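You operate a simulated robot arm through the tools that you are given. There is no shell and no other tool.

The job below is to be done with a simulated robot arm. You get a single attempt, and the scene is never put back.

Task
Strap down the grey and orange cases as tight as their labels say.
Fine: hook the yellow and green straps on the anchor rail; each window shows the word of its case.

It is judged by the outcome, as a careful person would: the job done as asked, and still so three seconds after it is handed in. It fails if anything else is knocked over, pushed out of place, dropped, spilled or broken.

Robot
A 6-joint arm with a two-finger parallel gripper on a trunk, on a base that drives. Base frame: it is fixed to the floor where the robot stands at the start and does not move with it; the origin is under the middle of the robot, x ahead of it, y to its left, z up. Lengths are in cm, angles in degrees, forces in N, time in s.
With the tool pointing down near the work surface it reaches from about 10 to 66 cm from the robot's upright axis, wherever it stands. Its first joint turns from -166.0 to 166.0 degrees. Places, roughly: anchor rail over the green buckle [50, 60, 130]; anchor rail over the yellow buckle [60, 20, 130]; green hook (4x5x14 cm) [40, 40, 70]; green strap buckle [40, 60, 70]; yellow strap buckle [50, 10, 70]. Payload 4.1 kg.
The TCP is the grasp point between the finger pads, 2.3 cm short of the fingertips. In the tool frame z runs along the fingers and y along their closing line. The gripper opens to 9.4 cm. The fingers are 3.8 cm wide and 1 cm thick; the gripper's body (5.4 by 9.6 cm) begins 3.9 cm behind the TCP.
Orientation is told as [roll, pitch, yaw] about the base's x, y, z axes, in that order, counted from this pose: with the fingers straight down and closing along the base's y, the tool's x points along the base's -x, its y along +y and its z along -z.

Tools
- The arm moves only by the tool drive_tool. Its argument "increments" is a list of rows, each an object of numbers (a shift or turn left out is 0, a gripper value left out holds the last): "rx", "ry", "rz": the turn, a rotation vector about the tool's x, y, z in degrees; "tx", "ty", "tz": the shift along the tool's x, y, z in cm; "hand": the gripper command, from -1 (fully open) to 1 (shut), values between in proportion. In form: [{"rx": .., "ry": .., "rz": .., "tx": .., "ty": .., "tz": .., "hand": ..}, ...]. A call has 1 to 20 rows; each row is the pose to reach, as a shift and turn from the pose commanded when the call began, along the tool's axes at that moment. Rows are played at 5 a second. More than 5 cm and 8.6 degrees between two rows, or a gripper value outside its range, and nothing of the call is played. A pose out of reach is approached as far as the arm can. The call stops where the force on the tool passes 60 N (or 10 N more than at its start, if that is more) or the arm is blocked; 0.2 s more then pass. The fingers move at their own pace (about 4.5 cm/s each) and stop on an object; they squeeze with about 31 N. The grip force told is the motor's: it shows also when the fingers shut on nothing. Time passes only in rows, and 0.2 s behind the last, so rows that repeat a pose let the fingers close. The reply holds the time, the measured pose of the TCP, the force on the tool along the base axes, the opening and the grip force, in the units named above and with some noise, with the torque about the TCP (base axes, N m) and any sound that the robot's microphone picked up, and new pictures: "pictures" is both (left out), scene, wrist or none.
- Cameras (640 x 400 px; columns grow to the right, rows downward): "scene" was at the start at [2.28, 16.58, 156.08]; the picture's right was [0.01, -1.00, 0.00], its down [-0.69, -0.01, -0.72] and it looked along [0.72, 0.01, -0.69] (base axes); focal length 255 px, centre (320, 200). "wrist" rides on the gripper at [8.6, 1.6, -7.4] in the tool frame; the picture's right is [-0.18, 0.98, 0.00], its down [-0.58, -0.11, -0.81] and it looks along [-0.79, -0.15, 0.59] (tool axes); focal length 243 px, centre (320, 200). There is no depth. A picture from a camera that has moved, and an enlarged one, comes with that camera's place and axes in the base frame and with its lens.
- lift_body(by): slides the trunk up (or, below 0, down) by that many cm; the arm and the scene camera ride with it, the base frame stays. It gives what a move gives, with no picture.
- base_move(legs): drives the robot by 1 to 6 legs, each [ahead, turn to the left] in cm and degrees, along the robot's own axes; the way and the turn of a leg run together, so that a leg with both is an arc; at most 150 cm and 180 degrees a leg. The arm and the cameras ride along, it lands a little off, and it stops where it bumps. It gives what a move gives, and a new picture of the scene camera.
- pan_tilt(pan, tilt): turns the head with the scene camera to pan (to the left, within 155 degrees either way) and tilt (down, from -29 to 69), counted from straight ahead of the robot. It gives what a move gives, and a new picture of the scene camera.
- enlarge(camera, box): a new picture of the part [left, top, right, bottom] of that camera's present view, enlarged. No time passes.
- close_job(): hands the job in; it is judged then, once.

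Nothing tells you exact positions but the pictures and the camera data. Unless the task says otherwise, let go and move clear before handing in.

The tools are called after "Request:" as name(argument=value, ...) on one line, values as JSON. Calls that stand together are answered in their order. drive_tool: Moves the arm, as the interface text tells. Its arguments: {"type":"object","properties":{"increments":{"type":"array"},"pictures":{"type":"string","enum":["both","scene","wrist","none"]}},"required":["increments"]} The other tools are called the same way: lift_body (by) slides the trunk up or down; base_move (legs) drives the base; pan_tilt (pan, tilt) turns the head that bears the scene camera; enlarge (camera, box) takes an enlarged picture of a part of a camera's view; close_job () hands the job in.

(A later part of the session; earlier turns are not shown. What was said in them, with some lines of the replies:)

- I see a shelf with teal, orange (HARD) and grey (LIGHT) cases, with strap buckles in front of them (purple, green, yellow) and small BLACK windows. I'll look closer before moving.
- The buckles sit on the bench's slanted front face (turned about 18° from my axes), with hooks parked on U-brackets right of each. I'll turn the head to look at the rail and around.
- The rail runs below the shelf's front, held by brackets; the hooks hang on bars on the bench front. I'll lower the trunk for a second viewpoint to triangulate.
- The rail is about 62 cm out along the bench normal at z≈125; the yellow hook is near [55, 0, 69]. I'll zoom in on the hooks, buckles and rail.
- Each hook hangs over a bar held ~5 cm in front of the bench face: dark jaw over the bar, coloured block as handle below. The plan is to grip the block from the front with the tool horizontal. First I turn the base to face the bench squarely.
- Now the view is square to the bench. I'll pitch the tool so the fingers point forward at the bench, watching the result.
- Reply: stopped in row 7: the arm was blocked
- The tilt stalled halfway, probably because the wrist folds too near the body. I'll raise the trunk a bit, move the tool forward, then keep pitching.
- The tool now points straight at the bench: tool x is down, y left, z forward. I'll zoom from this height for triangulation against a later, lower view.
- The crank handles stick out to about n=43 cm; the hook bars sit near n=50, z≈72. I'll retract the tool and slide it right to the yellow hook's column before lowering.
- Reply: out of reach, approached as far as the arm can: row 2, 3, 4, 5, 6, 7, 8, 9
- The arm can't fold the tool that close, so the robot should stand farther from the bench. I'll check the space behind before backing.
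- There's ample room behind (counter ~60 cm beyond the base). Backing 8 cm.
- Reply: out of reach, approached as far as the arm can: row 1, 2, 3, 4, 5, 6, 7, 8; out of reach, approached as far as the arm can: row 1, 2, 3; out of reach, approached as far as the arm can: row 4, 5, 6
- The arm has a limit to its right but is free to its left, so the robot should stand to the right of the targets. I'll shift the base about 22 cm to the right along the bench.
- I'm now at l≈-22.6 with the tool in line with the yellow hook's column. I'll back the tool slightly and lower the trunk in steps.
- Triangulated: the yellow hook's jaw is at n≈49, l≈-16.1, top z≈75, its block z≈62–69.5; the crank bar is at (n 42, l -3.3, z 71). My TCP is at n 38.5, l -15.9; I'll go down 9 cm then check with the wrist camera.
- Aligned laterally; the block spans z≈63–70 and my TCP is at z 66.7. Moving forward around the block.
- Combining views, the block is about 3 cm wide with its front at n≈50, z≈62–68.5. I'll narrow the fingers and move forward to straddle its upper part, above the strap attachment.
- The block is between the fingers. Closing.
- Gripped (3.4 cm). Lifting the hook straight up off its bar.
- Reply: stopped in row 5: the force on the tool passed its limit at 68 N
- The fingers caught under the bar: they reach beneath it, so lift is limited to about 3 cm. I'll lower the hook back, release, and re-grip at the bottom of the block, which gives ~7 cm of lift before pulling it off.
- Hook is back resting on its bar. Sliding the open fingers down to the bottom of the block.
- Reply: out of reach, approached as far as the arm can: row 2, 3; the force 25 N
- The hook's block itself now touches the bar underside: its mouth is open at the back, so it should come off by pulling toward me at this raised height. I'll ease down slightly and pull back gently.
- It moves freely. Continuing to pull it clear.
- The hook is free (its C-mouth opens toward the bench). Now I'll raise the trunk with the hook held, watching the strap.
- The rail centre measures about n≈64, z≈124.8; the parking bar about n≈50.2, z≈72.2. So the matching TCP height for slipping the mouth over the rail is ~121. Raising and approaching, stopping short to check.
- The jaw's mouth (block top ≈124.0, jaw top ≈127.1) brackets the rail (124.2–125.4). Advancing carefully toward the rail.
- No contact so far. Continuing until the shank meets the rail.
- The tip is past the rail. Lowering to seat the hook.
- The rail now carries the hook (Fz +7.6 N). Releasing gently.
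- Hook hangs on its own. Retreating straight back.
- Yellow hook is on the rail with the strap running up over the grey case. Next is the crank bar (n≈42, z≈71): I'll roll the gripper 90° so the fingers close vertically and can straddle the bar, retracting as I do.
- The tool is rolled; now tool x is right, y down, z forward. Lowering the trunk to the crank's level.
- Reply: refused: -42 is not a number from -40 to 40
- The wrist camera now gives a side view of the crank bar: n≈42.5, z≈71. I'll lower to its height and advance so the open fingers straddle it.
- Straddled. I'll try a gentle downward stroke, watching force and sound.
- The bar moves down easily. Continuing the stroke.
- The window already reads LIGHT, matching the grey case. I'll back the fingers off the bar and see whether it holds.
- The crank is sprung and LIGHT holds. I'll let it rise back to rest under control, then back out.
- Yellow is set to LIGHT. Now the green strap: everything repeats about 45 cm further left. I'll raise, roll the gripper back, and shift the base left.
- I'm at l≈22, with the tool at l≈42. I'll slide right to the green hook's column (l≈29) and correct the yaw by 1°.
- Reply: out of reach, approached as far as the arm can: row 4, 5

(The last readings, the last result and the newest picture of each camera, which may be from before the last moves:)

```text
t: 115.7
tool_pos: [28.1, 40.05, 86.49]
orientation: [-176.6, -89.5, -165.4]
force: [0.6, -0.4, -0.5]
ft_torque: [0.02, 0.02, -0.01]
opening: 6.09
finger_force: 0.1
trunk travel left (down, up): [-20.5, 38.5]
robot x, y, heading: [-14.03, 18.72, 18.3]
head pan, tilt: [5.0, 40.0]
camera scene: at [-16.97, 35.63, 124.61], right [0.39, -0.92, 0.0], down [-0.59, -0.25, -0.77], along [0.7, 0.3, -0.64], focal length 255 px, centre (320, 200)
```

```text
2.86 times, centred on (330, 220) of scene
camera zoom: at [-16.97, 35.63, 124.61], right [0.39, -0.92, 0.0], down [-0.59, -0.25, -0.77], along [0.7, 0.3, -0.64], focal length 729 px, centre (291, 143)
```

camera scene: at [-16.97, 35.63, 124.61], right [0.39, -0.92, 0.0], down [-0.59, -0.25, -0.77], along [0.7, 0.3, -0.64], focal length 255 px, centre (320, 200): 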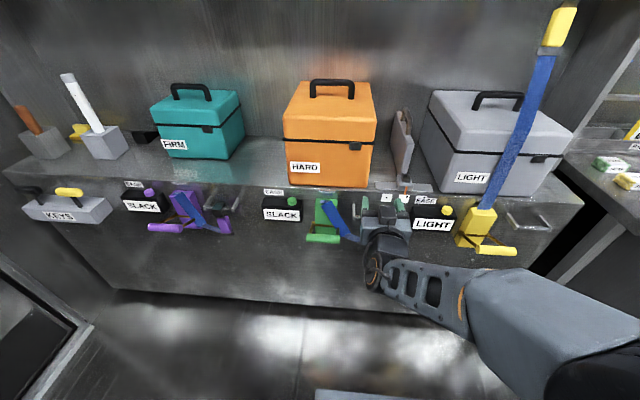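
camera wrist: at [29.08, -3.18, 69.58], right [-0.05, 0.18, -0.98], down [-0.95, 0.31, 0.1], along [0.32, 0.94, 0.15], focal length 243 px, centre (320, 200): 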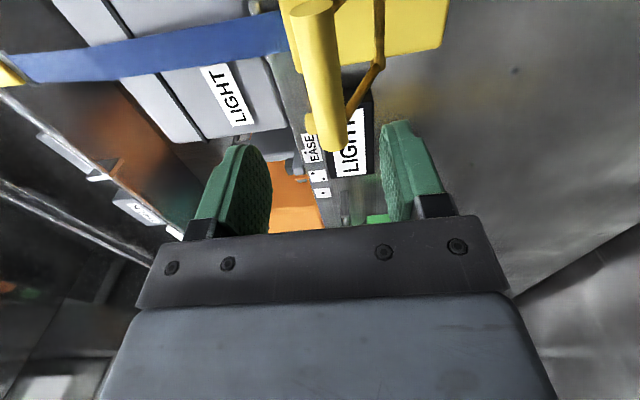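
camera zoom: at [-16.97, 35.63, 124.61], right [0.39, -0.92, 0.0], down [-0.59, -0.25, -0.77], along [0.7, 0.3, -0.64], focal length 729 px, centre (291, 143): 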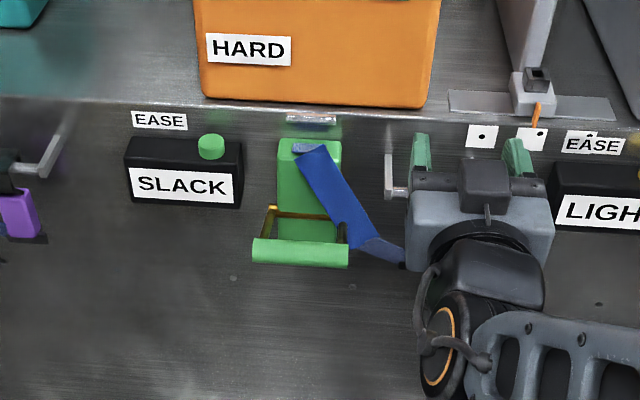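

Request:
lift_body(by=-20.3)

Request:
pan_tilt(pan=5, tilt=30)

Request:
drive_tool(increments=[{"tz": 0}], pictures="wrist")

Request:
enlarge(camera="scene", box=[290, 150, 450, 260])

```text
t: 117.8
tool_pos: [28.1, 40.04, 66.01]
orientation: [-176.5, -89.5, -165.4]
force: [0.1, -0.8, 0.2]
ft_torque: [-0.01, 0.0, -0.01]
opening: 6.1
finger_force: 0.0
trunk travel left (down, up): [-0.2, 58.8]
robot x, y, heading: [-13.81, 18.6, 18.0]
head pan, tilt: [5.0, 40.0]
```

```text
t: 118.6
tool_pos: [28.1, 40.07, 66.04]
orientation: [-176.5, -89.5, -165.6]
force: [-0.3, 0.0, 0.1]
ft_torque: [-0.01, -0.02, 0.03]
opening: 6.1
finger_force: 0.1
trunk travel left (down, up): [-0.2, 58.8]
robot x, y, heading: [-13.65, 18.34, 18.2]
head pan, tilt: [5.0, 30.0]
camera scene: at [-16.47, 35.84, 105.83], right [0.39, -0.92, 0.0], down [-0.46, -0.2, -0.87], along [0.8, 0.34, -0.5], focal length 255 px, centre (320, 200)
```

scene: 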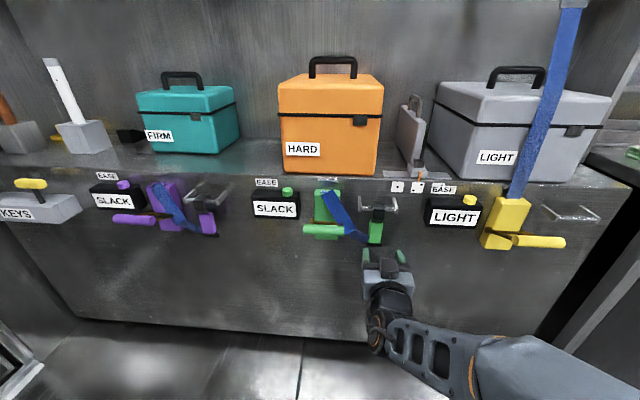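

```text
t: 119.0
tool_pos: [28.09, 40.1, 66.19]
orientation: [-176.6, -89.6, -165.3]
force: [-1.0, -0.5, -0.4]
ft_torque: [-0.01, -0.01, 0.0]
opening: 6.11
finger_force: 0.0
trunk travel left (down, up): [-0.2, 58.8]
robot x, y, heading: [-13.68, 18.12, 18.3]
head pan, tilt: [5.0, 30.0]
camera wrist: at [20.74, 39.35, 57.47], right [-0.3, 0.93, 0.18], down [-0.74, -0.35, 0.57], along [0.6, 0.04, 0.8], focal length 243 px, centre (320, 200)
```

wrist: 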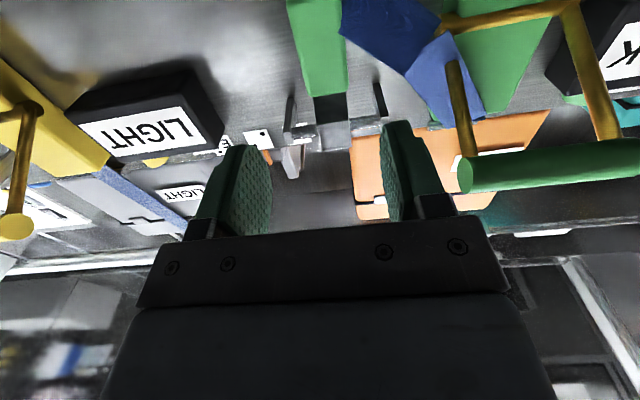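

```text
3.64 times, centred on (370, 205) of scene
camera zoom: at [-16.47, 35.84, 105.84], right [0.39, -0.92, 0.0], down [-0.46, -0.2, -0.87], along [0.8, 0.34, -0.5], focal length 928 px, centre (138, 182)
```

zoom: 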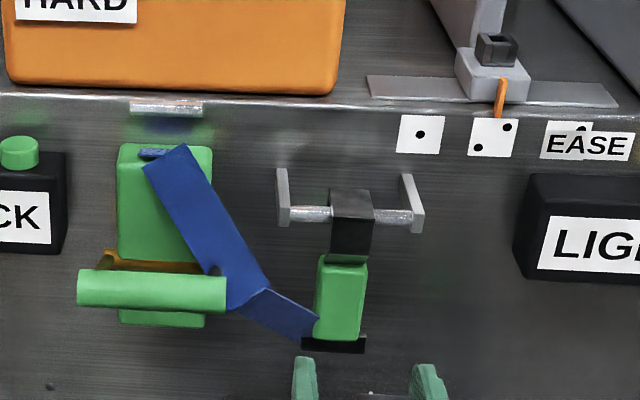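

The green hook is at l≈29.6, aligned with my TCP (l 29.45, z 66.1). Moving forward around the block.

Request:
drive_tool(increments=[{"tz": 3, "ty": 0.1}, {"tz": 6, "ty": 0.1}, {"tz": 8, "ty": 0.1}, {"tz": 10, "ty": 0.1}, {"tz": 12.1, "ty": 0.1}])

Request:
enlarge(camera="scene", box=[290, 150, 450, 260])

```text
t: 120.2
tool_pos: [39.59, 44.0, 66.16]
orientation: [-178.1, -89.5, -164.0]
force: [-1.3, -0.5, 0.5]
ft_torque: [-0.01, 0.01, -0.03]
opening: 6.12
finger_force: 0.0
trunk travel left (down, up): [-0.2, 58.8]
robot x, y, heading: [-14.15, 18.55, 18.3]
head pan, tilt: [5.0, 30.0]
camera scene: at [-16.48, 35.84, 105.84], right [0.39, -0.92, 0.0], down [-0.46, -0.2, -0.87], along [0.8, 0.34, -0.5], focal length 255 px, centre (320, 200)
camera wrist: at [32.24, 43.19, 57.54], right [-0.3, 0.93, 0.18], down [-0.74, -0.35, 0.58], along [0.6, 0.04, 0.8], focal length 243 px, centre (320, 200)
```

scene: 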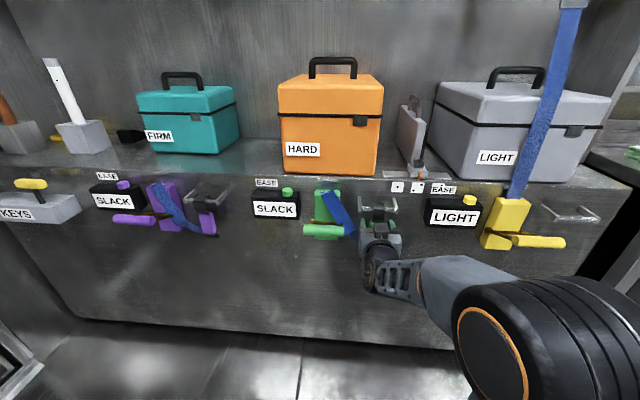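
wrist: 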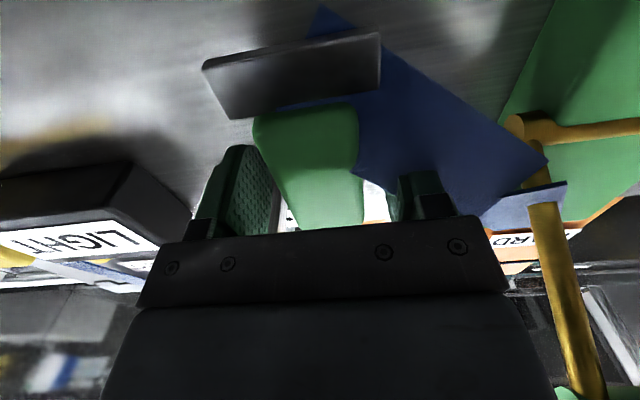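

```text
3.64 times, centred on (370, 205) of scene
camera zoom: at [-16.48, 35.84, 105.84], right [0.39, -0.92, 0.0], down [-0.46, -0.2, -0.87], along [0.8, 0.34, -0.5], focal length 928 px, centre (138, 182)
```

zoom: 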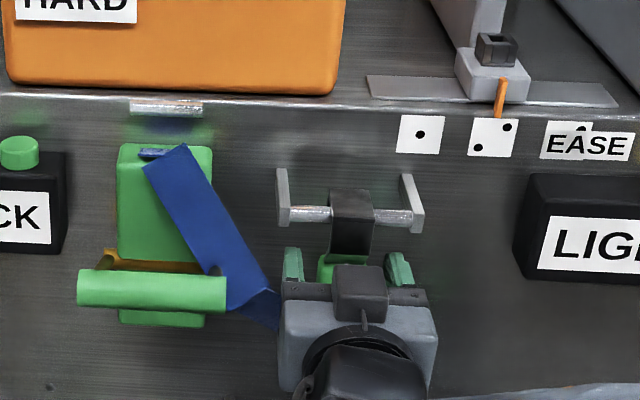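

Request:
drive_tool(increments=[{"hand": 1}, {"hand": 1}, {"hand": 1}, {"hand": 1}, {"hand": 1}], pictures="none")

Request:
drive_tool(increments=[{"tx": -0.8}, {"tx": -1.6}, {"tx": -2.1}, {"tx": -2.4}], pictures="wrist")

Request:
enlarge(camera="scene", box=[290, 150, 450, 260])

```text
t: 121.4
tool_pos: [39.57, 43.98, 66.1]
orientation: [-176.8, -89.5, -165.4]
force: [0.8, -0.5, 0.2]
ft_torque: [0.01, 0.01, 0.03]
opening: 3.38
finger_force: 31.3
trunk travel left (down, up): [-0.2, 58.8]
robot x, y, heading: [-14.06, 18.37, 18.4]
head pan, tilt: [5.0, 30.0]
```

```text
t: 122.4
tool_pos: [39.63, 43.93, 68.5]
orientation: [-178.9, -89.5, -163.2]
force: [0.1, 0.0, -2.0]
ft_torque: [0.01, 0.05, 0.01]
opening: 3.39
finger_force: 30.6
trunk travel left (down, up): [-0.2, 58.8]
robot x, y, heading: [-13.71, 18.57, 18.3]
head pan, tilt: [5.0, 30.0]
camera wrist: at [32.24, 43.2, 59.97], right [-0.3, 0.93, 0.18], down [-0.74, -0.35, 0.57], along [0.6, 0.04, 0.8], focal length 243 px, centre (320, 200)
```

wrist: 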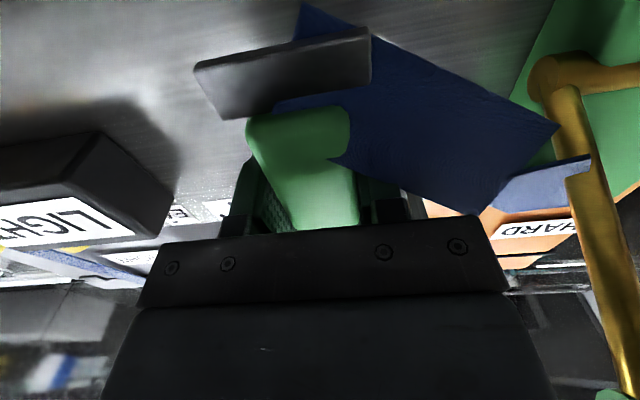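

```text
3.64 times, centred on (370, 205) of scene
camera zoom: at [-16.45, 35.85, 105.84], right [0.39, -0.92, 0.0], down [-0.46, -0.2, -0.87], along [0.8, 0.34, -0.5], focal length 928 px, centre (138, 182)
```

zoom: 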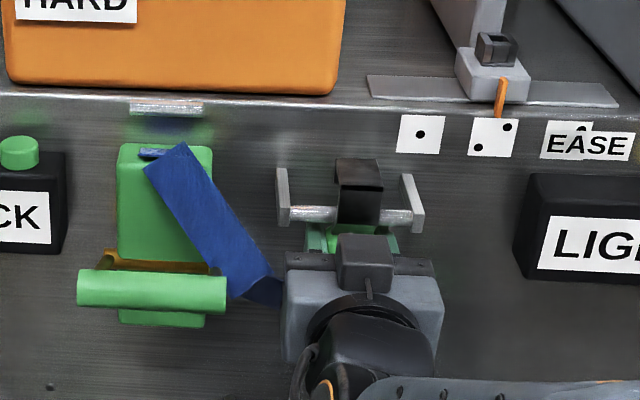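

Lifted 2.4 cm without contact. Pulling back.

Request:
drive_tool(increments=[{"tz": -0.7}, {"tz": -1.4}, {"tz": -2.1}, {"tz": -3}, {"tz": -4}, {"tz": -5.5}, {"tz": -7.5}, {"tz": -9.3}], pictures="wrist")

Request:
enlarge(camera="scene", box=[290, 150, 450, 260])

```text
t: 124.2
tool_pos: [30.61, 41.1, 68.45]
orientation: [-173.2, -89.5, -168.9]
force: [-0.1, 0.1, -3.4]
ft_torque: [0.06, 0.0, 0.04]
opening: 3.37
finger_force: 29.9
trunk travel left (down, up): [-0.2, 58.8]
robot x, y, heading: [-13.54, 18.55, 18.2]
head pan, tilt: [5.0, 30.0]
camera wrist: at [23.3, 40.33, 59.84], right [-0.3, 0.93, 0.18], down [-0.74, -0.35, 0.57], along [0.6, 0.04, 0.8], focal length 243 px, centre (320, 200)
```

wrist: 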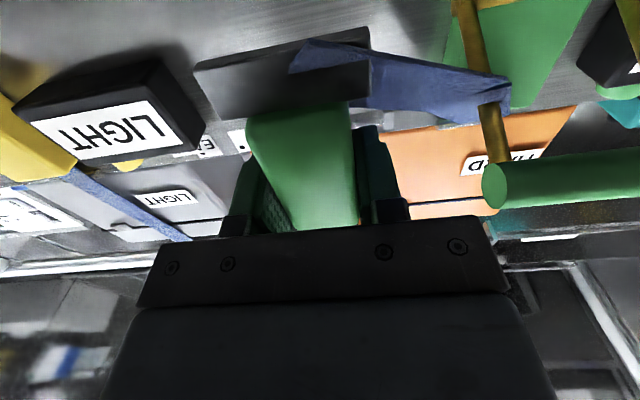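

```text
3.64 times, centred on (370, 205) of scene
camera zoom: at [-16.45, 35.85, 105.84], right [0.39, -0.92, 0.0], down [-0.46, -0.2, -0.87], along [0.8, 0.34, -0.5], focal length 928 px, centre (138, 182)
```

zoom: 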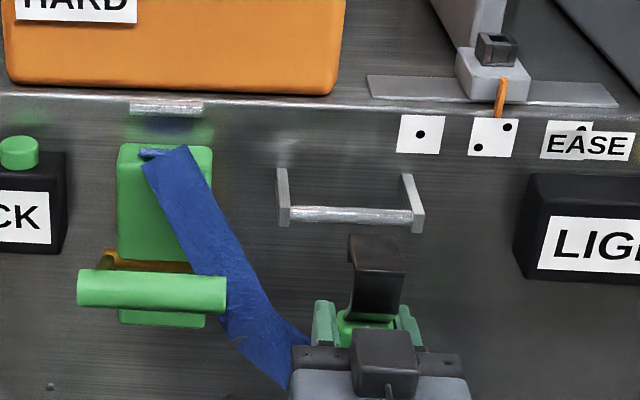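

Hook free. Raising, then sliding left to above the green buckle (l≈42.4), midway between rail brackets.

Request:
lift_body(by=40)

Request:
lift_body(by=12.5)

Request:
drive_tool(increments=[{"ty": 2.2}, {"ty": 4.4}, {"ty": 6.6}, {"ty": 8.8}, {"ty": 11}, {"ty": 12.8}])

Request:
enlarge(camera="scene", box=[240, 120, 420, 280])

```text
t: 128.0
tool_pos: [30.67, 41.01, 108.51]
orientation: [-175.8, -89.5, -166.4]
force: [0.1, -0.1, -3.0]
ft_torque: [0.0, -0.03, 0.0]
opening: 3.39
finger_force: 30.7
trunk travel left (down, up): [-40.2, 18.8]
robot x, y, heading: [-14.01, 18.25, 17.6]
head pan, tilt: [5.0, 30.0]
```

```text
t: 129.5
tool_pos: [30.64, 40.97, 120.92]
orientation: [-175.5, -89.5, -166.6]
force: [0.1, 0.0, -2.5]
ft_torque: [-0.01, -0.02, 0.01]
opening: 3.4
finger_force: 31.1
trunk travel left (down, up): [-52.7, 6.3]
robot x, y, heading: [-13.83, 18.37, 18.5]
head pan, tilt: [5.0, 30.0]
```

```text
t: 130.9
tool_pos: [26.75, 53.19, 121.01]
orientation: [-170.8, -89.4, -171.2]
force: [0.4, 0.1, -2.5]
ft_torque: [0.01, -0.02, -0.01]
opening: 3.37
finger_force: 30.7
trunk travel left (down, up): [-52.7, 6.3]
robot x, y, heading: [-13.67, 18.34, 18.2]
head pan, tilt: [5.0, 30.0]
camera scene: at [-16.46, 35.89, 158.33], right [0.39, -0.92, 0.0], down [-0.46, -0.2, -0.87], along [0.8, 0.34, -0.5], focal length 255 px, centre (320, 200)
camera wrist: at [19.4, 52.5, 112.35], right [-0.3, 0.93, 0.18], down [-0.74, -0.35, 0.57], along [0.6, 0.04, 0.8], focal length 243 px, centre (320, 200)
```

scene: 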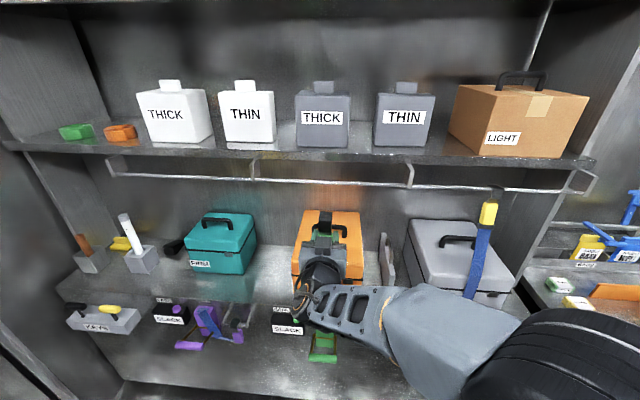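
wrist: 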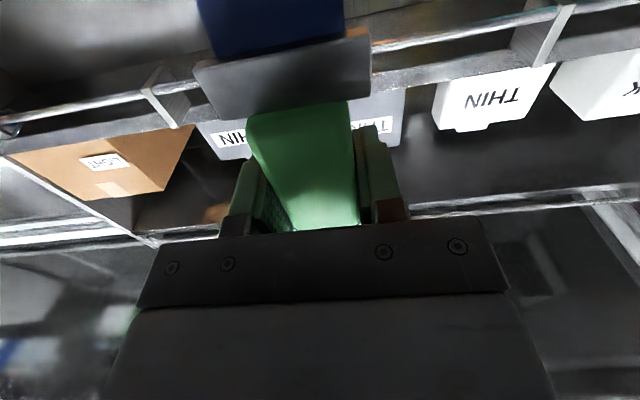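

```text
2.50 times, centred on (330, 200) of scene
camera zoom: at [-16.46, 35.89, 158.33], right [0.39, -0.92, 0.0], down [-0.46, -0.2, -0.87], along [0.8, 0.34, -0.5], focal length 638 px, centre (295, 200)
```

zoom: 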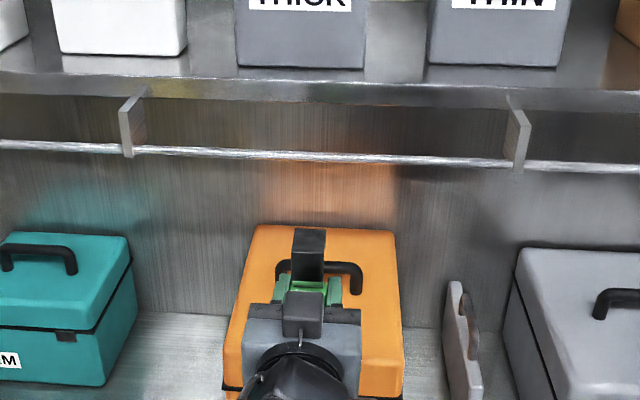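

Aligned at l≈42.3. Advancing toward the rail in stages.

Request:
drive_tool(increments=[{"tz": 3.5}, {"tz": 7}, {"tz": 10.5}, {"tz": 14}, {"tz": 17}, {"tz": 18}, {"tz": 19}, {"tz": 20}])

Request:
enlarge(camera="scene", box=[260, 120, 380, 220])

```text
t: 132.7
tool_pos: [45.84, 59.42, 121.17]
orientation: [-172.0, -89.6, -169.9]
force: [1.3, 0.2, -3.3]
ft_torque: [-0.01, -0.02, -0.02]
opening: 3.37
finger_force: 30.9
trunk travel left (down, up): [-52.7, 6.3]
robot x, y, heading: [-13.98, 18.7, 18.3]
head pan, tilt: [5.0, 30.0]
camera scene: at [-16.42, 35.88, 158.33], right [0.39, -0.92, 0.0], down [-0.46, -0.2, -0.87], along [0.8, 0.34, -0.5], focal length 255 px, centre (320, 200)
camera wrist: at [38.43, 58.7, 112.47], right [-0.3, 0.93, 0.18], down [-0.74, -0.35, 0.58], along [0.6, 0.04, 0.8], focal length 243 px, centre (320, 200)
```

scene: 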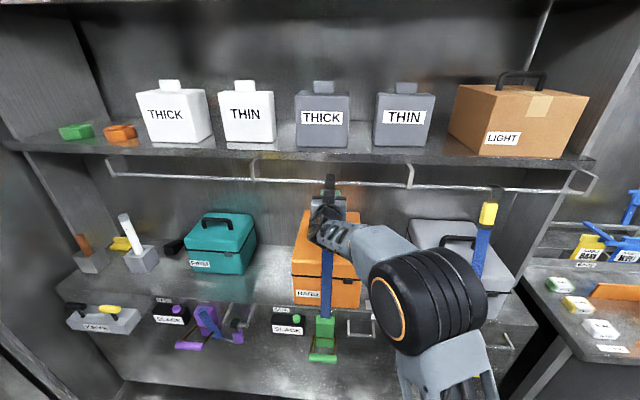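
wrist: 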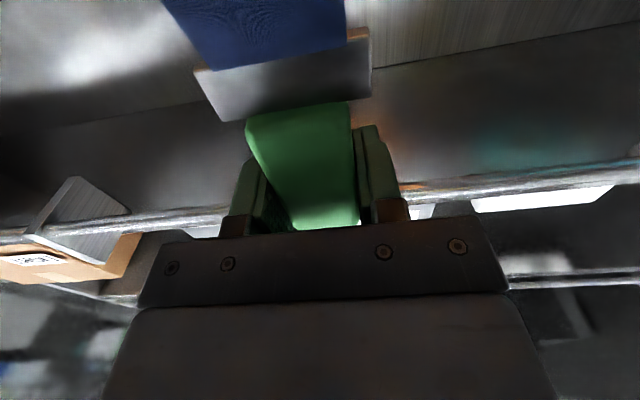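

```text
4.00 times, centred on (320, 170) of scene
camera zoom: at [-16.42, 35.88, 158.33], right [0.39, -0.92, 0.0], down [-0.46, -0.2, -0.87], along [0.8, 0.34, -0.5], focal length 1021 px, centre (320, 320)
```

zoom: 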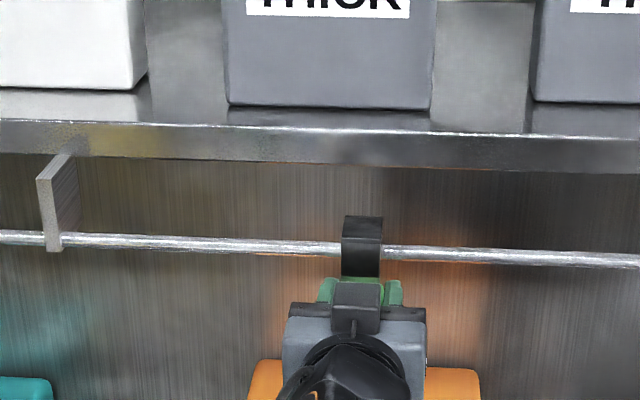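

Request:
drive_tool(increments=[{"tz": 0.8}, {"tz": 1.6}, {"tz": 2.3}, {"tz": 3}], pictures="none")

Request:
enlarge(camera="scene", box=[260, 120, 380, 220])

```text
t: 133.7
tool_pos: [48.46, 60.23, 120.93]
orientation: [-169.6, -89.7, -172.5]
force: [-15.3, -7.4, -12.5]
ft_torque: [0.29, -0.67, 0.02]
opening: 3.4
finger_force: 30.7
trunk travel left (down, up): [-52.7, 6.3]
robot x, y, heading: [-14.14, 18.43, 18.3]
head pan, tilt: [5.0, 30.0]
```

```text
4.00 times, centred on (320, 170) of scene
camera zoom: at [-16.66, 35.78, 158.32], right [0.4, -0.92, 0.0], down [-0.46, -0.2, -0.87], along [0.8, 0.34, -0.5], focal length 1021 px, centre (320, 320)
```

zoom: 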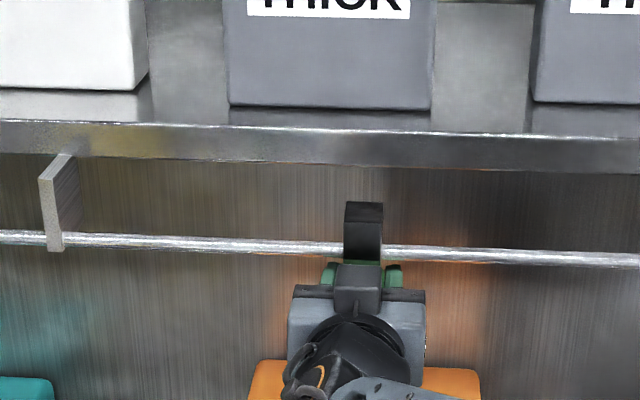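

Contact is the shank on the rail (tip is already beyond it). Easing back slightly and lowering to seat.

Request:
drive_tool(increments=[{"tz": -0.5}, {"tz": -0.5, "tx": 0.7}, {"tz": -0.5, "tx": 1.4}, {"tz": -0.5, "tx": 2.0}], pictures="none")

Request:
enlarge(camera="scene", box=[260, 120, 380, 220])

```text
t: 134.7
tool_pos: [48.13, 60.13, 119.19]
orientation: [-175.5, -89.4, -166.6]
force: [-0.1, 0.5, -0.7]
ft_torque: [0.03, 0.02, 0.02]
opening: 3.41
finger_force: 30.9
trunk travel left (down, up): [-52.7, 6.3]
robot x, y, heading: [-14.12, 18.31, 18.4]
head pan, tilt: [5.0, 30.0]
```

```text
4.00 times, centred on (320, 170) of scene
camera zoom: at [-16.44, 35.87, 158.34], right [0.39, -0.92, 0.0], down [-0.46, -0.2, -0.87], along [0.8, 0.34, -0.5], focal length 1021 px, centre (320, 320)
```

zoom: 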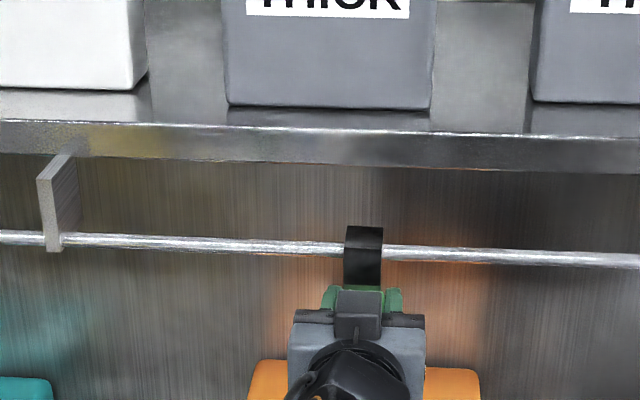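

Request:
drive_tool(increments=[{"tx": 0.3}, {"tx": 0.6}, {"tx": 0.8}], pictures="none")

```text
t: 135.5
tool_pos: [47.98, 60.08, 119.01]
orientation: [175.6, -89.0, -157.6]
force: [2.0, 1.9, 25.9]
ft_torque: [-0.26, 0.26, 0.0]
opening: 3.4
finger_force: 30.4
trunk travel left (down, up): [-52.7, 6.3]
robot x, y, heading: [-14.08, 18.34, 18.1]
head pan, tilt: [5.0, 30.0]
```

Seated (26 N upward). Relieving and releasing.

Request:
drive_tool(increments=[{"tx": -0.4}, {"tx": -0.5, "hand": 0.5}, {"tx": -0.5, "hand": 0.2}, {"tx": -0.5, "hand": -0.1}, {"tx": -0.5, "hand": -0.3}, {"tx": -0.5, "hand": -0.3}])

Request:
enlarge(camera="scene", box=[260, 120, 380, 220])

```text
t: 136.9
tool_pos: [48.1, 60.12, 118.77]
orientation: [-175.1, -89.4, -167.0]
force: [-0.3, -0.9, 0.0]
ft_torque: [0.0, 0.0, -0.02]
opening: 6.14
finger_force: 0.1
trunk travel left (down, up): [-52.7, 6.3]
robot x, y, heading: [-13.9, 18.55, 18.1]
head pan, tilt: [5.0, 30.0]
camera scene: at [-16.47, 35.85, 158.34], right [0.39, -0.92, 0.0], down [-0.46, -0.2, -0.87], along [0.8, 0.34, -0.5], focal length 255 px, centre (320, 200)
camera wrist: at [40.8, 59.44, 110.24], right [-0.3, 0.93, 0.18], down [-0.74, -0.35, 0.57], along [0.6, 0.04, 0.8], focal length 243 px, centre (320, 200)
```

scene: 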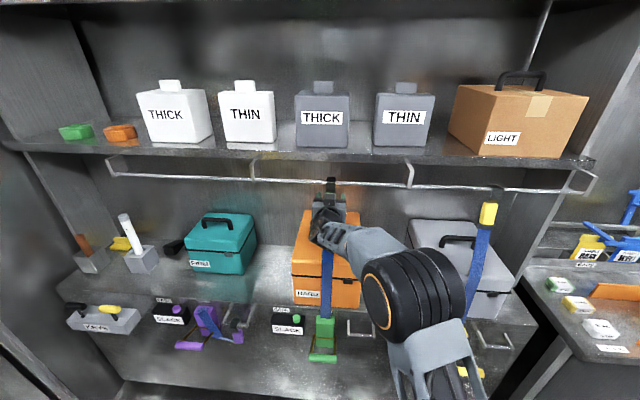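
wrist: 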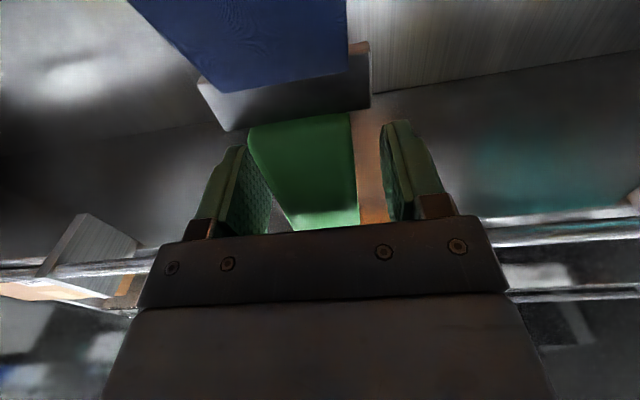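

```text
4.00 times, centred on (320, 170) of scene
camera zoom: at [-16.47, 35.85, 158.34], right [0.39, -0.92, 0.0], down [-0.46, -0.2, -0.87], along [0.8, 0.34, -0.5], focal length 1021 px, centre (320, 320)
```

zoom: 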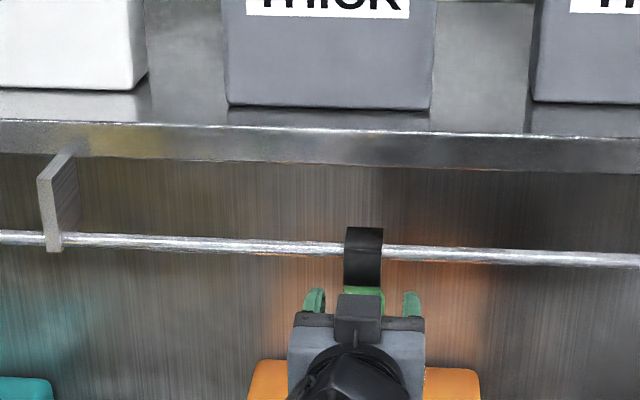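

Green hook hangs on the rail. Retreating and rolling the gripper for the crank.

Request:
drive_tool(increments=[{"tz": -2}, {"tz": -5}, {"tz": -9}, {"tz": -13}, {"tz": -17}, {"tz": -21}, {"tz": -25, "rz": -8}, {"tz": -27, "rz": -16}, {"tz": -29, "rz": -24}, {"tz": -29.5, "rz": -32}, {"tz": -29.5, "rz": -40}, {"tz": -29.5, "rz": -48}, {"tz": -29.5, "rz": -56}, {"tz": -29.5, "rz": -64}, {"tz": -29.5, "rz": -72}, {"tz": -29.5, "rz": -80}, {"tz": -29.5, "rz": -88}, {"tz": -29.5, "rz": -90}])

Request:
enlarge(camera="scene", box=[240, 150, 400, 270])

```text
t: 140.7
tool_pos: [19.97, 51.1, 118.59]
orientation: [-90.5, 0.1, 108.0]
force: [0.1, 0.1, -0.3]
ft_torque: [-0.01, 0.03, 0.0]
opening: 6.13
finger_force: 0.2
trunk travel left (down, up): [-52.7, 6.3]
robot x, y, heading: [-14.01, 18.25, 17.9]
head pan, tilt: [5.0, 30.0]
camera scene: at [-16.47, 35.85, 158.34], right [0.39, -0.92, 0.0], down [-0.46, -0.2, -0.87], along [0.8, 0.34, -0.5], focal length 255 px, centre (320, 200)
camera wrist: at [15.83, 40.59, 117.04], right [-0.05, 0.18, -0.98], down [-0.95, 0.3, 0.1], along [0.32, 0.94, 0.15], focal length 243 px, centre (320, 200)
```

scene: 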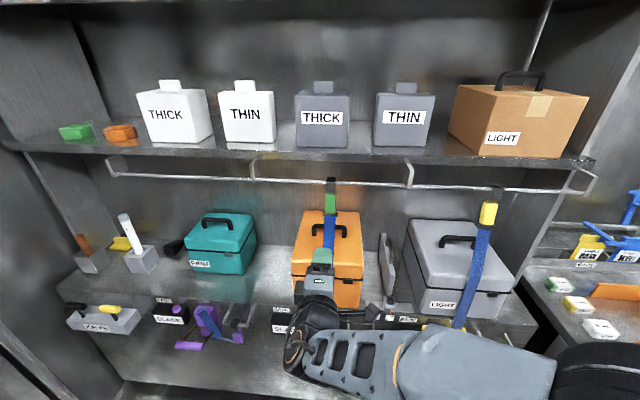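
wrist: 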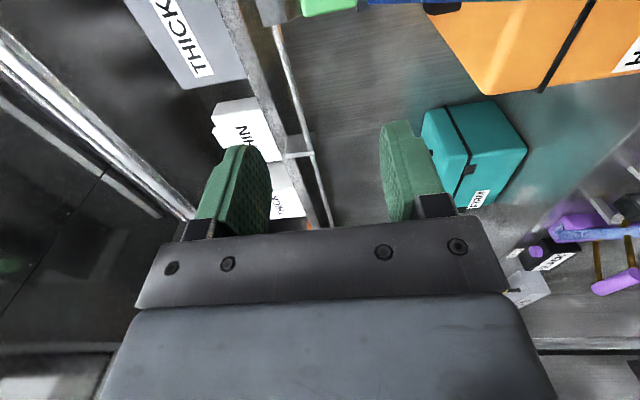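

```text
3.33 times, centred on (320, 210) of scene
camera zoom: at [-16.47, 35.85, 158.34], right [0.39, -0.92, 0.0], down [-0.46, -0.2, -0.87], along [0.8, 0.34, -0.5], focal length 851 px, centre (320, 167)
```

zoom: 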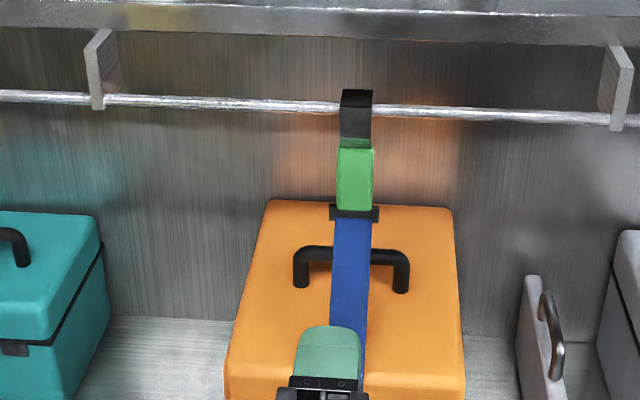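

Good. Lowering to the green crank's level.

Request:
lift_body(by=-40)

Request:
lift_body(by=-7.5)

Request:
drive_tool(increments=[{"tz": 1.5}, {"tz": 3}])

Request:
enlarge(camera="scene", box=[230, 150, 410, 270])

```text
t: 144.6
tool_pos: [20.07, 51.1, 78.75]
orientation: [-90.6, 0.0, 107.9]
force: [0.4, -0.3, -0.6]
ft_torque: [0.03, 0.01, 0.01]
opening: 6.13
finger_force: 0.0
trunk travel left (down, up): [-12.7, 46.3]
robot x, y, heading: [-13.9, 18.72, 18.3]
head pan, tilt: [5.0, 30.0]
```

```text
t: 145.7
tool_pos: [20.05, 51.03, 71.09]
orientation: [-90.5, 0.0, 107.9]
force: [-0.3, -0.2, -0.1]
ft_torque: [0.0, -0.04, 0.03]
opening: 6.12
finger_force: 0.1
trunk travel left (down, up): [-5.2, 53.8]
robot x, y, heading: [-14.11, 18.46, 18.1]
head pan, tilt: [5.0, 30.0]
```

```text
t: 146.3
tool_pos: [22.93, 51.83, 71.09]
orientation: [-90.4, 0.1, 107.8]
force: [0.2, 0.2, -0.5]
ft_torque: [-0.01, -0.02, -0.03]
opening: 6.12
finger_force: 0.1
trunk travel left (down, up): [-5.2, 53.8]
robot x, y, heading: [-14.41, 18.94, 18.0]
head pan, tilt: [5.0, 30.0]
camera scene: at [-16.48, 35.84, 110.84], right [0.39, -0.92, 0.0], down [-0.46, -0.2, -0.87], along [0.8, 0.34, -0.5], focal length 255 px, centre (320, 200)
camera wrist: at [18.71, 41.5, 69.5], right [-0.05, 0.18, -0.98], down [-0.95, 0.3, 0.1], along [0.32, 0.94, 0.15], focal length 243 px, centre (320, 200)
```

scene: 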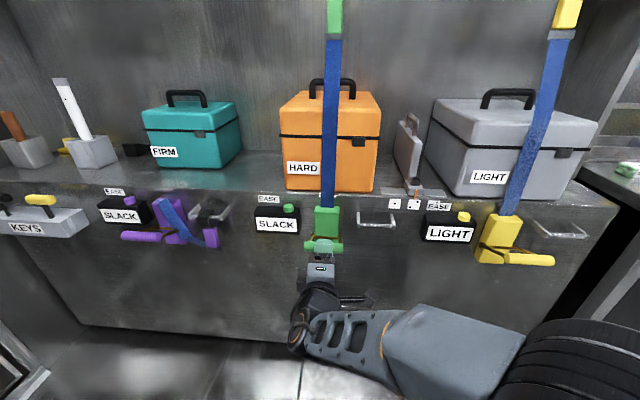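
wrist: 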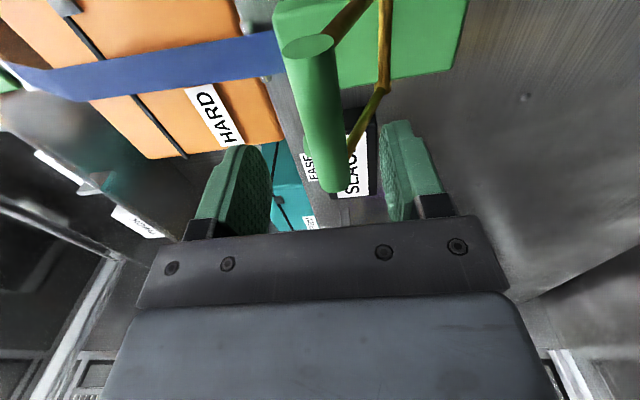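

```text
3.33 times, centred on (320, 210) of scene
camera zoom: at [-16.48, 35.84, 110.84], right [0.39, -0.92, 0.0], down [-0.46, -0.2, -0.87], along [0.8, 0.34, -0.5], focal length 851 px, centre (320, 167)
```

zoom: 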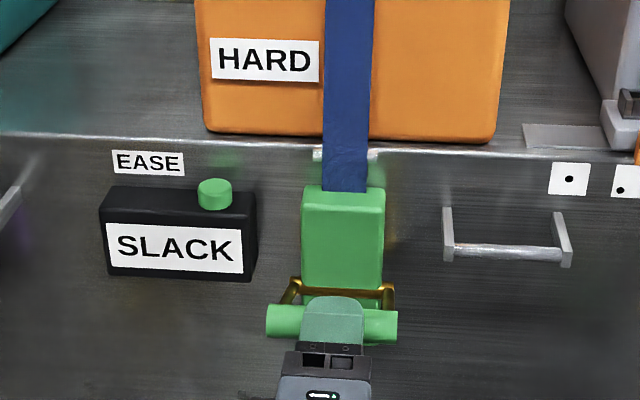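

Identical view to the yellow one. Advancing onto the bar and making a first stroke.

Request:
drive_tool(increments=[{"tz": 1.5}, {"tz": 3}, {"tz": 4.2}, {"tz": 4.2, "ty": 1}, {"tz": 4.2, "ty": 2}, {"tz": 4.2, "ty": 3}, {"tz": 4.2, "ty": 4}, {"tz": 4.2, "ty": 5}, {"tz": 4.2, "ty": 6}, {"tz": 4.2, "ty": 7}, {"tz": 4.2, "ty": 8}, {"tz": 4.2, "ty": 9}, {"tz": 4.2, "ty": 10}, {"tz": 4.2, "ty": 11}])

Request:
enlarge(camera="scene", box=[230, 150, 410, 270])

```text
t: 149.3
tool_pos: [27.01, 53.33, 60.21]
orientation: [-90.5, 0.0, 107.9]
force: [2.1, 1.3, 5.0]
ft_torque: [-0.03, 0.07, 0.0]
opening: 6.37
finger_force: 2.7
trunk travel left (down, up): [-5.2, 53.8]
robot x, y, heading: [-13.87, 18.48, 18.5]
head pan, tilt: [5.0, 30.0]
camera scene: at [-16.48, 35.83, 110.85], right [0.39, -0.92, 0.0], down [-0.46, -0.2, -0.87], along [0.8, 0.34, -0.5], focal length 255 px, centre (320, 200)
camera wrist: at [22.76, 42.83, 58.59], right [-0.05, 0.18, -0.98], down [-0.95, 0.3, 0.1], along [0.32, 0.94, 0.15], focal length 243 px, centre (320, 200)
```

scene: 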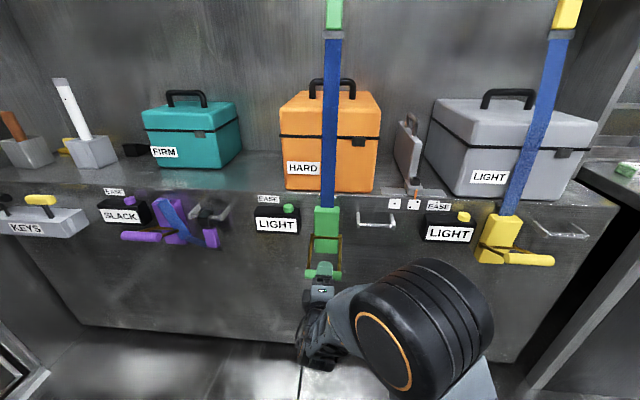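
wrist: 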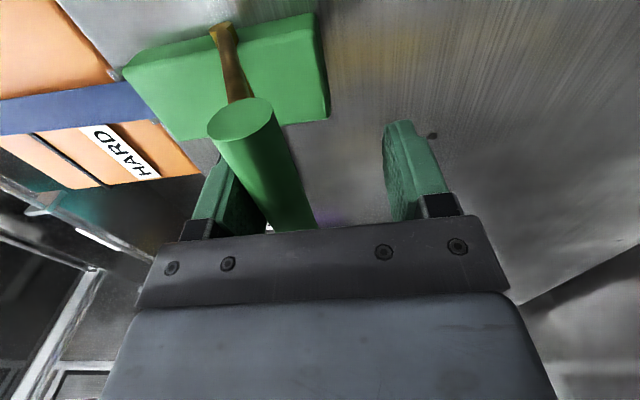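

```text
3.33 times, centred on (320, 210) of scene
camera zoom: at [-16.48, 35.83, 110.85], right [0.39, -0.92, 0.0], down [-0.46, -0.2, -0.87], along [0.8, 0.34, -0.5], focal length 851 px, centre (320, 167)
```

zoom: 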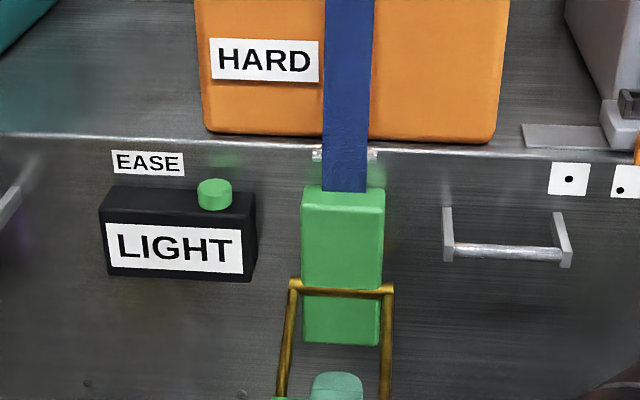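

LIGHT after one stroke. Returning up and stroking again.

Request:
drive_tool(increments=[{"ty": -2}, {"ty": -4}, {"ty": -6}, {"ty": -8}, {"ty": -10}, {"ty": -11.2}, {"ty": -11.2}, {"ty": -9}, {"ty": -8}, {"ty": -7}, {"ty": -6}, {"ty": -5}, {"ty": -4}, {"ty": -3}, {"ty": -2}, {"ty": -1}, {"ty": 0}], pictures="scene")

Request:
enlarge(camera="scene", box=[230, 150, 410, 270])

```text
t: 152.9
tool_pos: [27.03, 53.21, 60.11]
orientation: [-90.5, 0.0, 107.9]
force: [2.5, 1.9, 9.0]
ft_torque: [-0.05, 0.1, -0.03]
opening: 6.44
finger_force: 3.6
trunk travel left (down, up): [-5.2, 53.8]
robot x, y, heading: [-14.16, 18.4, 18.3]
head pan, tilt: [5.0, 30.0]
camera scene: at [-16.48, 35.83, 110.85], right [0.39, -0.92, 0.0], down [-0.46, -0.2, -0.87], along [0.8, 0.34, -0.5], focal length 255 px, centre (320, 200)
```

scene: 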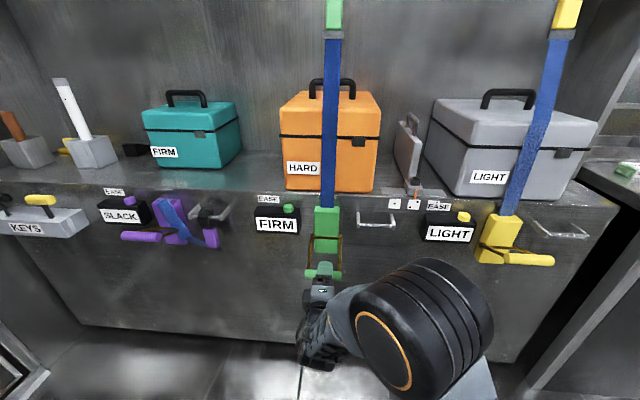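

```text
3.33 times, centred on (320, 210) of scene
camera zoom: at [-16.48, 35.83, 110.85], right [0.39, -0.92, 0.0], down [-0.46, -0.2, -0.87], along [0.8, 0.34, -0.5], focal length 851 px, centre (320, 167)
```

zoom: 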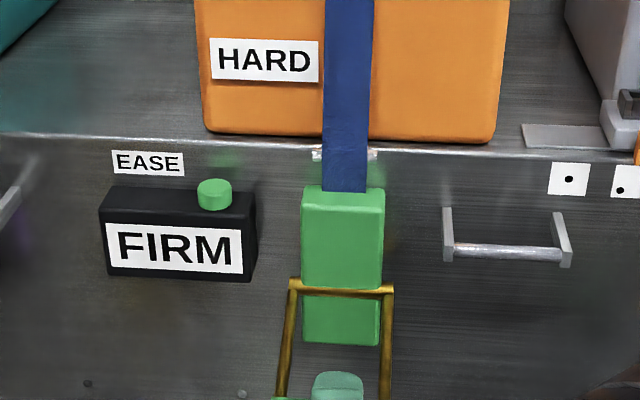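

FIRM after two strokes. One more stroke.

Request:
drive_tool(increments=[{"ty": -2}, {"ty": -4}, {"ty": -6}, {"ty": -8}, {"ty": -10}, {"ty": -11.2}, {"ty": -11.2}, {"ty": -9}, {"ty": -8}, {"ty": -7}, {"ty": -6}, {"ty": -5}, {"ty": -4}, {"ty": -3}, {"ty": -2}, {"ty": -1}, {"ty": 0}], pictures="scene")

Request:
enlarge(camera="scene", box=[230, 150, 410, 270])

```text
t: 156.5
tool_pos: [27.07, 53.16, 60.12]
orientation: [-90.5, 0.1, 107.9]
force: [3.9, 1.0, 9.7]
ft_torque: [-0.25, 0.06, 0.09]
opening: 6.48
finger_force: 3.9
trunk travel left (down, up): [-5.2, 53.8]
robot x, y, heading: [-14.08, 18.4, 18.3]
head pan, tilt: [5.0, 30.0]
camera scene: at [-16.48, 35.83, 110.85], right [0.39, -0.92, 0.0], down [-0.46, -0.2, -0.87], along [0.8, 0.34, -0.5], focal length 255 px, centre (320, 200)
```

scene: 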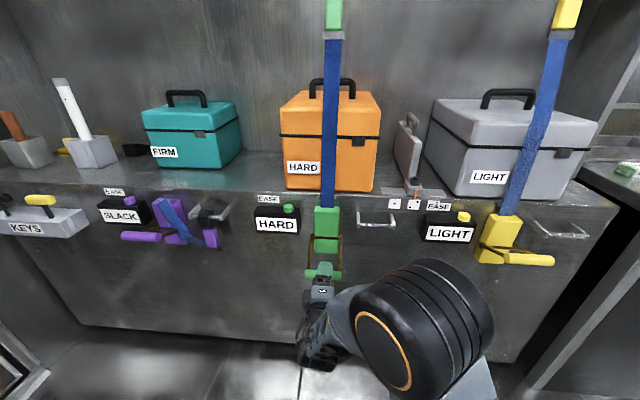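

```text
3.33 times, centred on (320, 210) of scene
camera zoom: at [-16.48, 35.83, 110.85], right [0.39, -0.92, 0.0], down [-0.46, -0.2, -0.87], along [0.8, 0.34, -0.5], focal length 851 px, centre (320, 167)
```

zoom: 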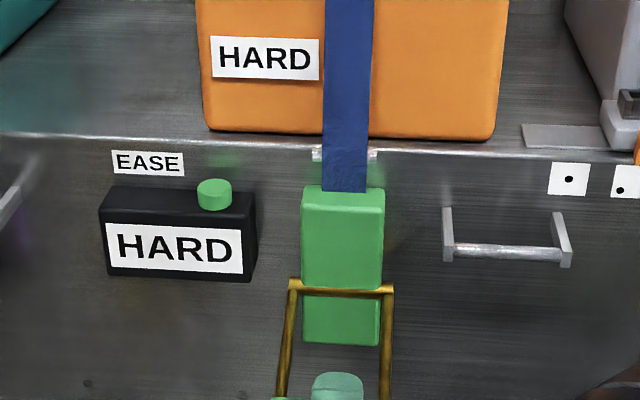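

HARD is shown, matching the orange case. Letting the crank return and backing out.

Request:
drive_tool(increments=[{"ty": -2}, {"ty": -4}, {"ty": -6}, {"ty": -8}, {"ty": -10}, {"ty": -11}, {"ty": -11, "tz": -2}, {"ty": -11, "tz": -5}, {"ty": -11, "tz": -8}])

Request:
lift_body(by=30)

Request:
base_move(legs=[[-15, 0]])

Request:
enlarge(camera="scene", box=[200, 150, 560, 320])

```text
t: 158.5
tool_pos: [19.36, 50.72, 71.22]
orientation: [-90.5, 0.0, 107.8]
force: [0.2, 0.4, -0.9]
ft_torque: [-0.03, -0.02, 0.01]
opening: 6.13
finger_force: 0.1
trunk travel left (down, up): [-5.2, 53.8]
robot x, y, heading: [-13.74, 18.41, 18.5]
head pan, tilt: [5.0, 30.0]
camera scene: at [-16.46, 35.86, 110.84], right [0.39, -0.92, 0.0], down [-0.46, -0.2, -0.87], along [0.8, 0.34, -0.5], focal length 255 px, centre (320, 200)
camera wrist: at [15.1, 40.28, 69.61], right [-0.05, 0.18, -0.98], down [-0.95, 0.3, 0.1], along [0.32, 0.94, 0.15], focal length 243 px, centre (320, 200)
```

scene: 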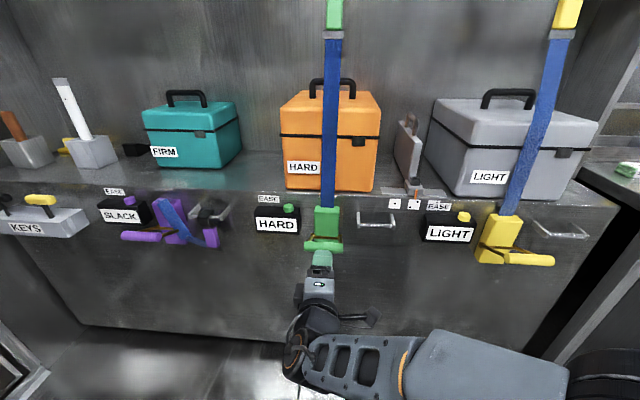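
wrist: 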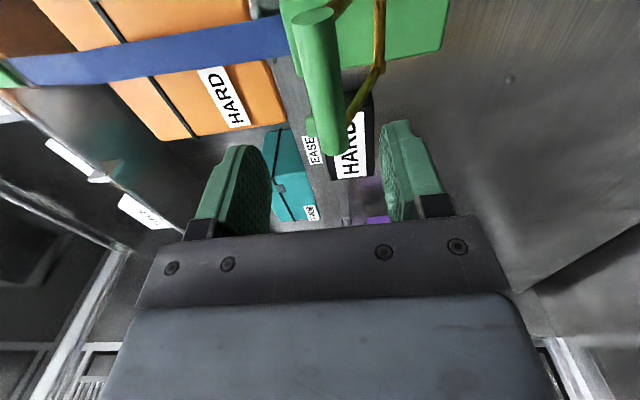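

```text
t: 161.5
tool_pos: [19.43, 50.78, 101.16]
orientation: [-90.4, 0.0, 107.9]
force: [0.0, -0.1, 0.2]
ft_torque: [0.01, 0.0, 0.01]
opening: 6.13
finger_force: 0.0
trunk travel left (down, up): [-35.2, 23.8]
robot x, y, heading: [-13.86, 18.17, 18.4]
head pan, tilt: [5.0, 30.0]
```

```text
t: 162.9
tool_pos: [5.05, 46.08, 101.19]
orientation: [-90.5, 0.1, 107.9]
force: [-0.5, -0.1, -1.0]
ft_torque: [-0.02, 0.01, 0.01]
opening: 6.11
finger_force: 0.1
trunk travel left (down, up): [-35.2, 23.8]
robot x, y, heading: [-28.32, 13.84, 18.3]
head pan, tilt: [5.0, 30.0]
camera scene: at [-30.84, 31.12, 140.84], right [0.39, -0.92, 0.0], down [-0.46, -0.2, -0.87], along [0.8, 0.34, -0.5], focal length 255 px, centre (320, 200)
```

scene: 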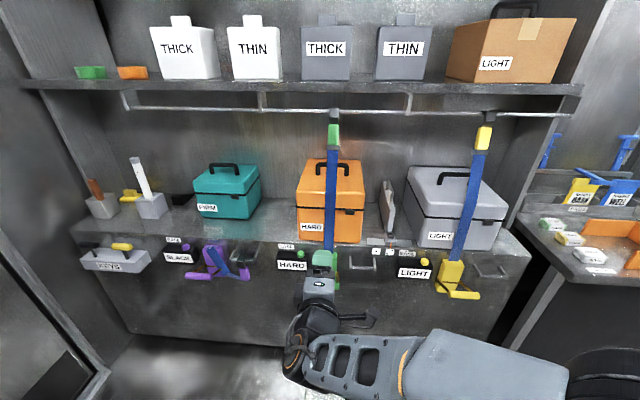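

```text
1.78 times, centred on (380, 235) of scene
camera zoom: at [-30.84, 31.12, 140.84], right [0.39, -0.92, 0.0], down [-0.46, -0.2, -0.87], along [0.8, 0.34, -0.5], focal length 454 px, centre (213, 138)
```

zoom: 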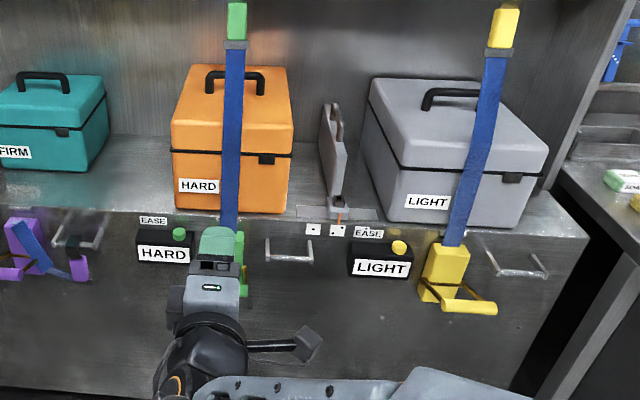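

Both windows match: orange HARD, grey LIGHT, and the arm is clear. A last look at the hooks on the rail.

Request:
enlarge(camera="scene", box=[280, 80, 520, 200])

Request:
enlarge(camera="scene", box=[240, 220, 480, 310])

```text
2.67 times, centred on (400, 140) of scene
camera zoom: at [-30.84, 31.12, 140.84], right [0.39, -0.92, 0.0], down [-0.46, -0.2, -0.87], along [0.8, 0.34, -0.5], focal length 681 px, centre (107, 360)
```

zoom: 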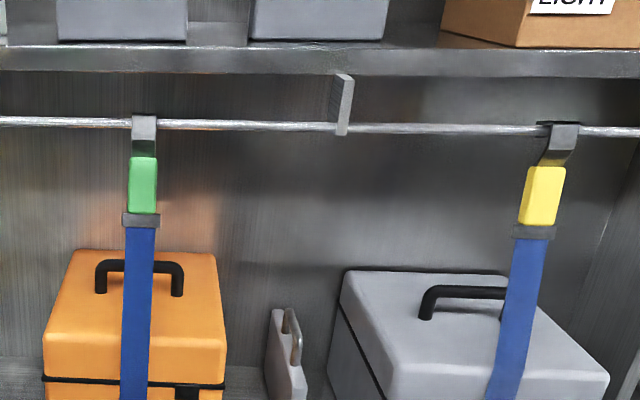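

```text
2.67 times, centred on (360, 265) of scene
camera zoom: at [-30.84, 31.12, 140.84], right [0.39, -0.92, 0.0], down [-0.46, -0.2, -0.87], along [0.8, 0.34, -0.5], focal length 681 px, centre (213, 27)
```

zoom: 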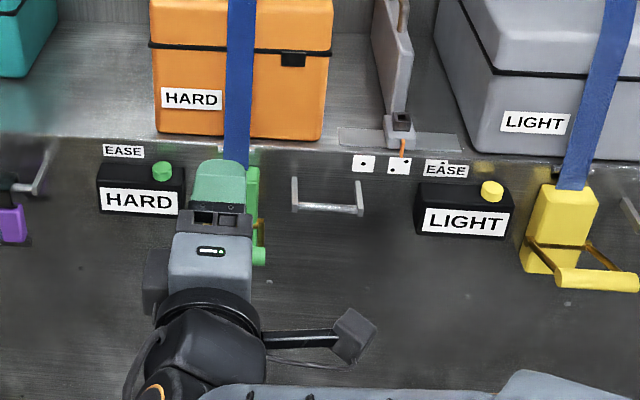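

Both hooks sit on the rail, and the windows read HARD for the orange case and LIGHT for the grey. The gripper is empty and clear, so I'm handing in.

Request:
close_job()

```text
The job is handed in.
```

Both cases are strapped down, and I've handed the job in; I don't have the judge's result yet. In the last pictures before handing in:

- **Grey case:** the yellow hook is on the anchor rail and its window reads LIGHT, matching the case's label.
- **Orange case:** the green hook is on the anchor rail and its window reads HARD, matching the case's label.

Both cranks are back at rest, the gripper is empty, and the robot has backed away from the bench. I saw nothing else knocked over or moved.

While taking the yellow hook off its parking bar, my first lift caught under the bar and the arm stopped at 68 N. I set it back down, gripped it lower and pulled it off cleanly, and I saw no damage.
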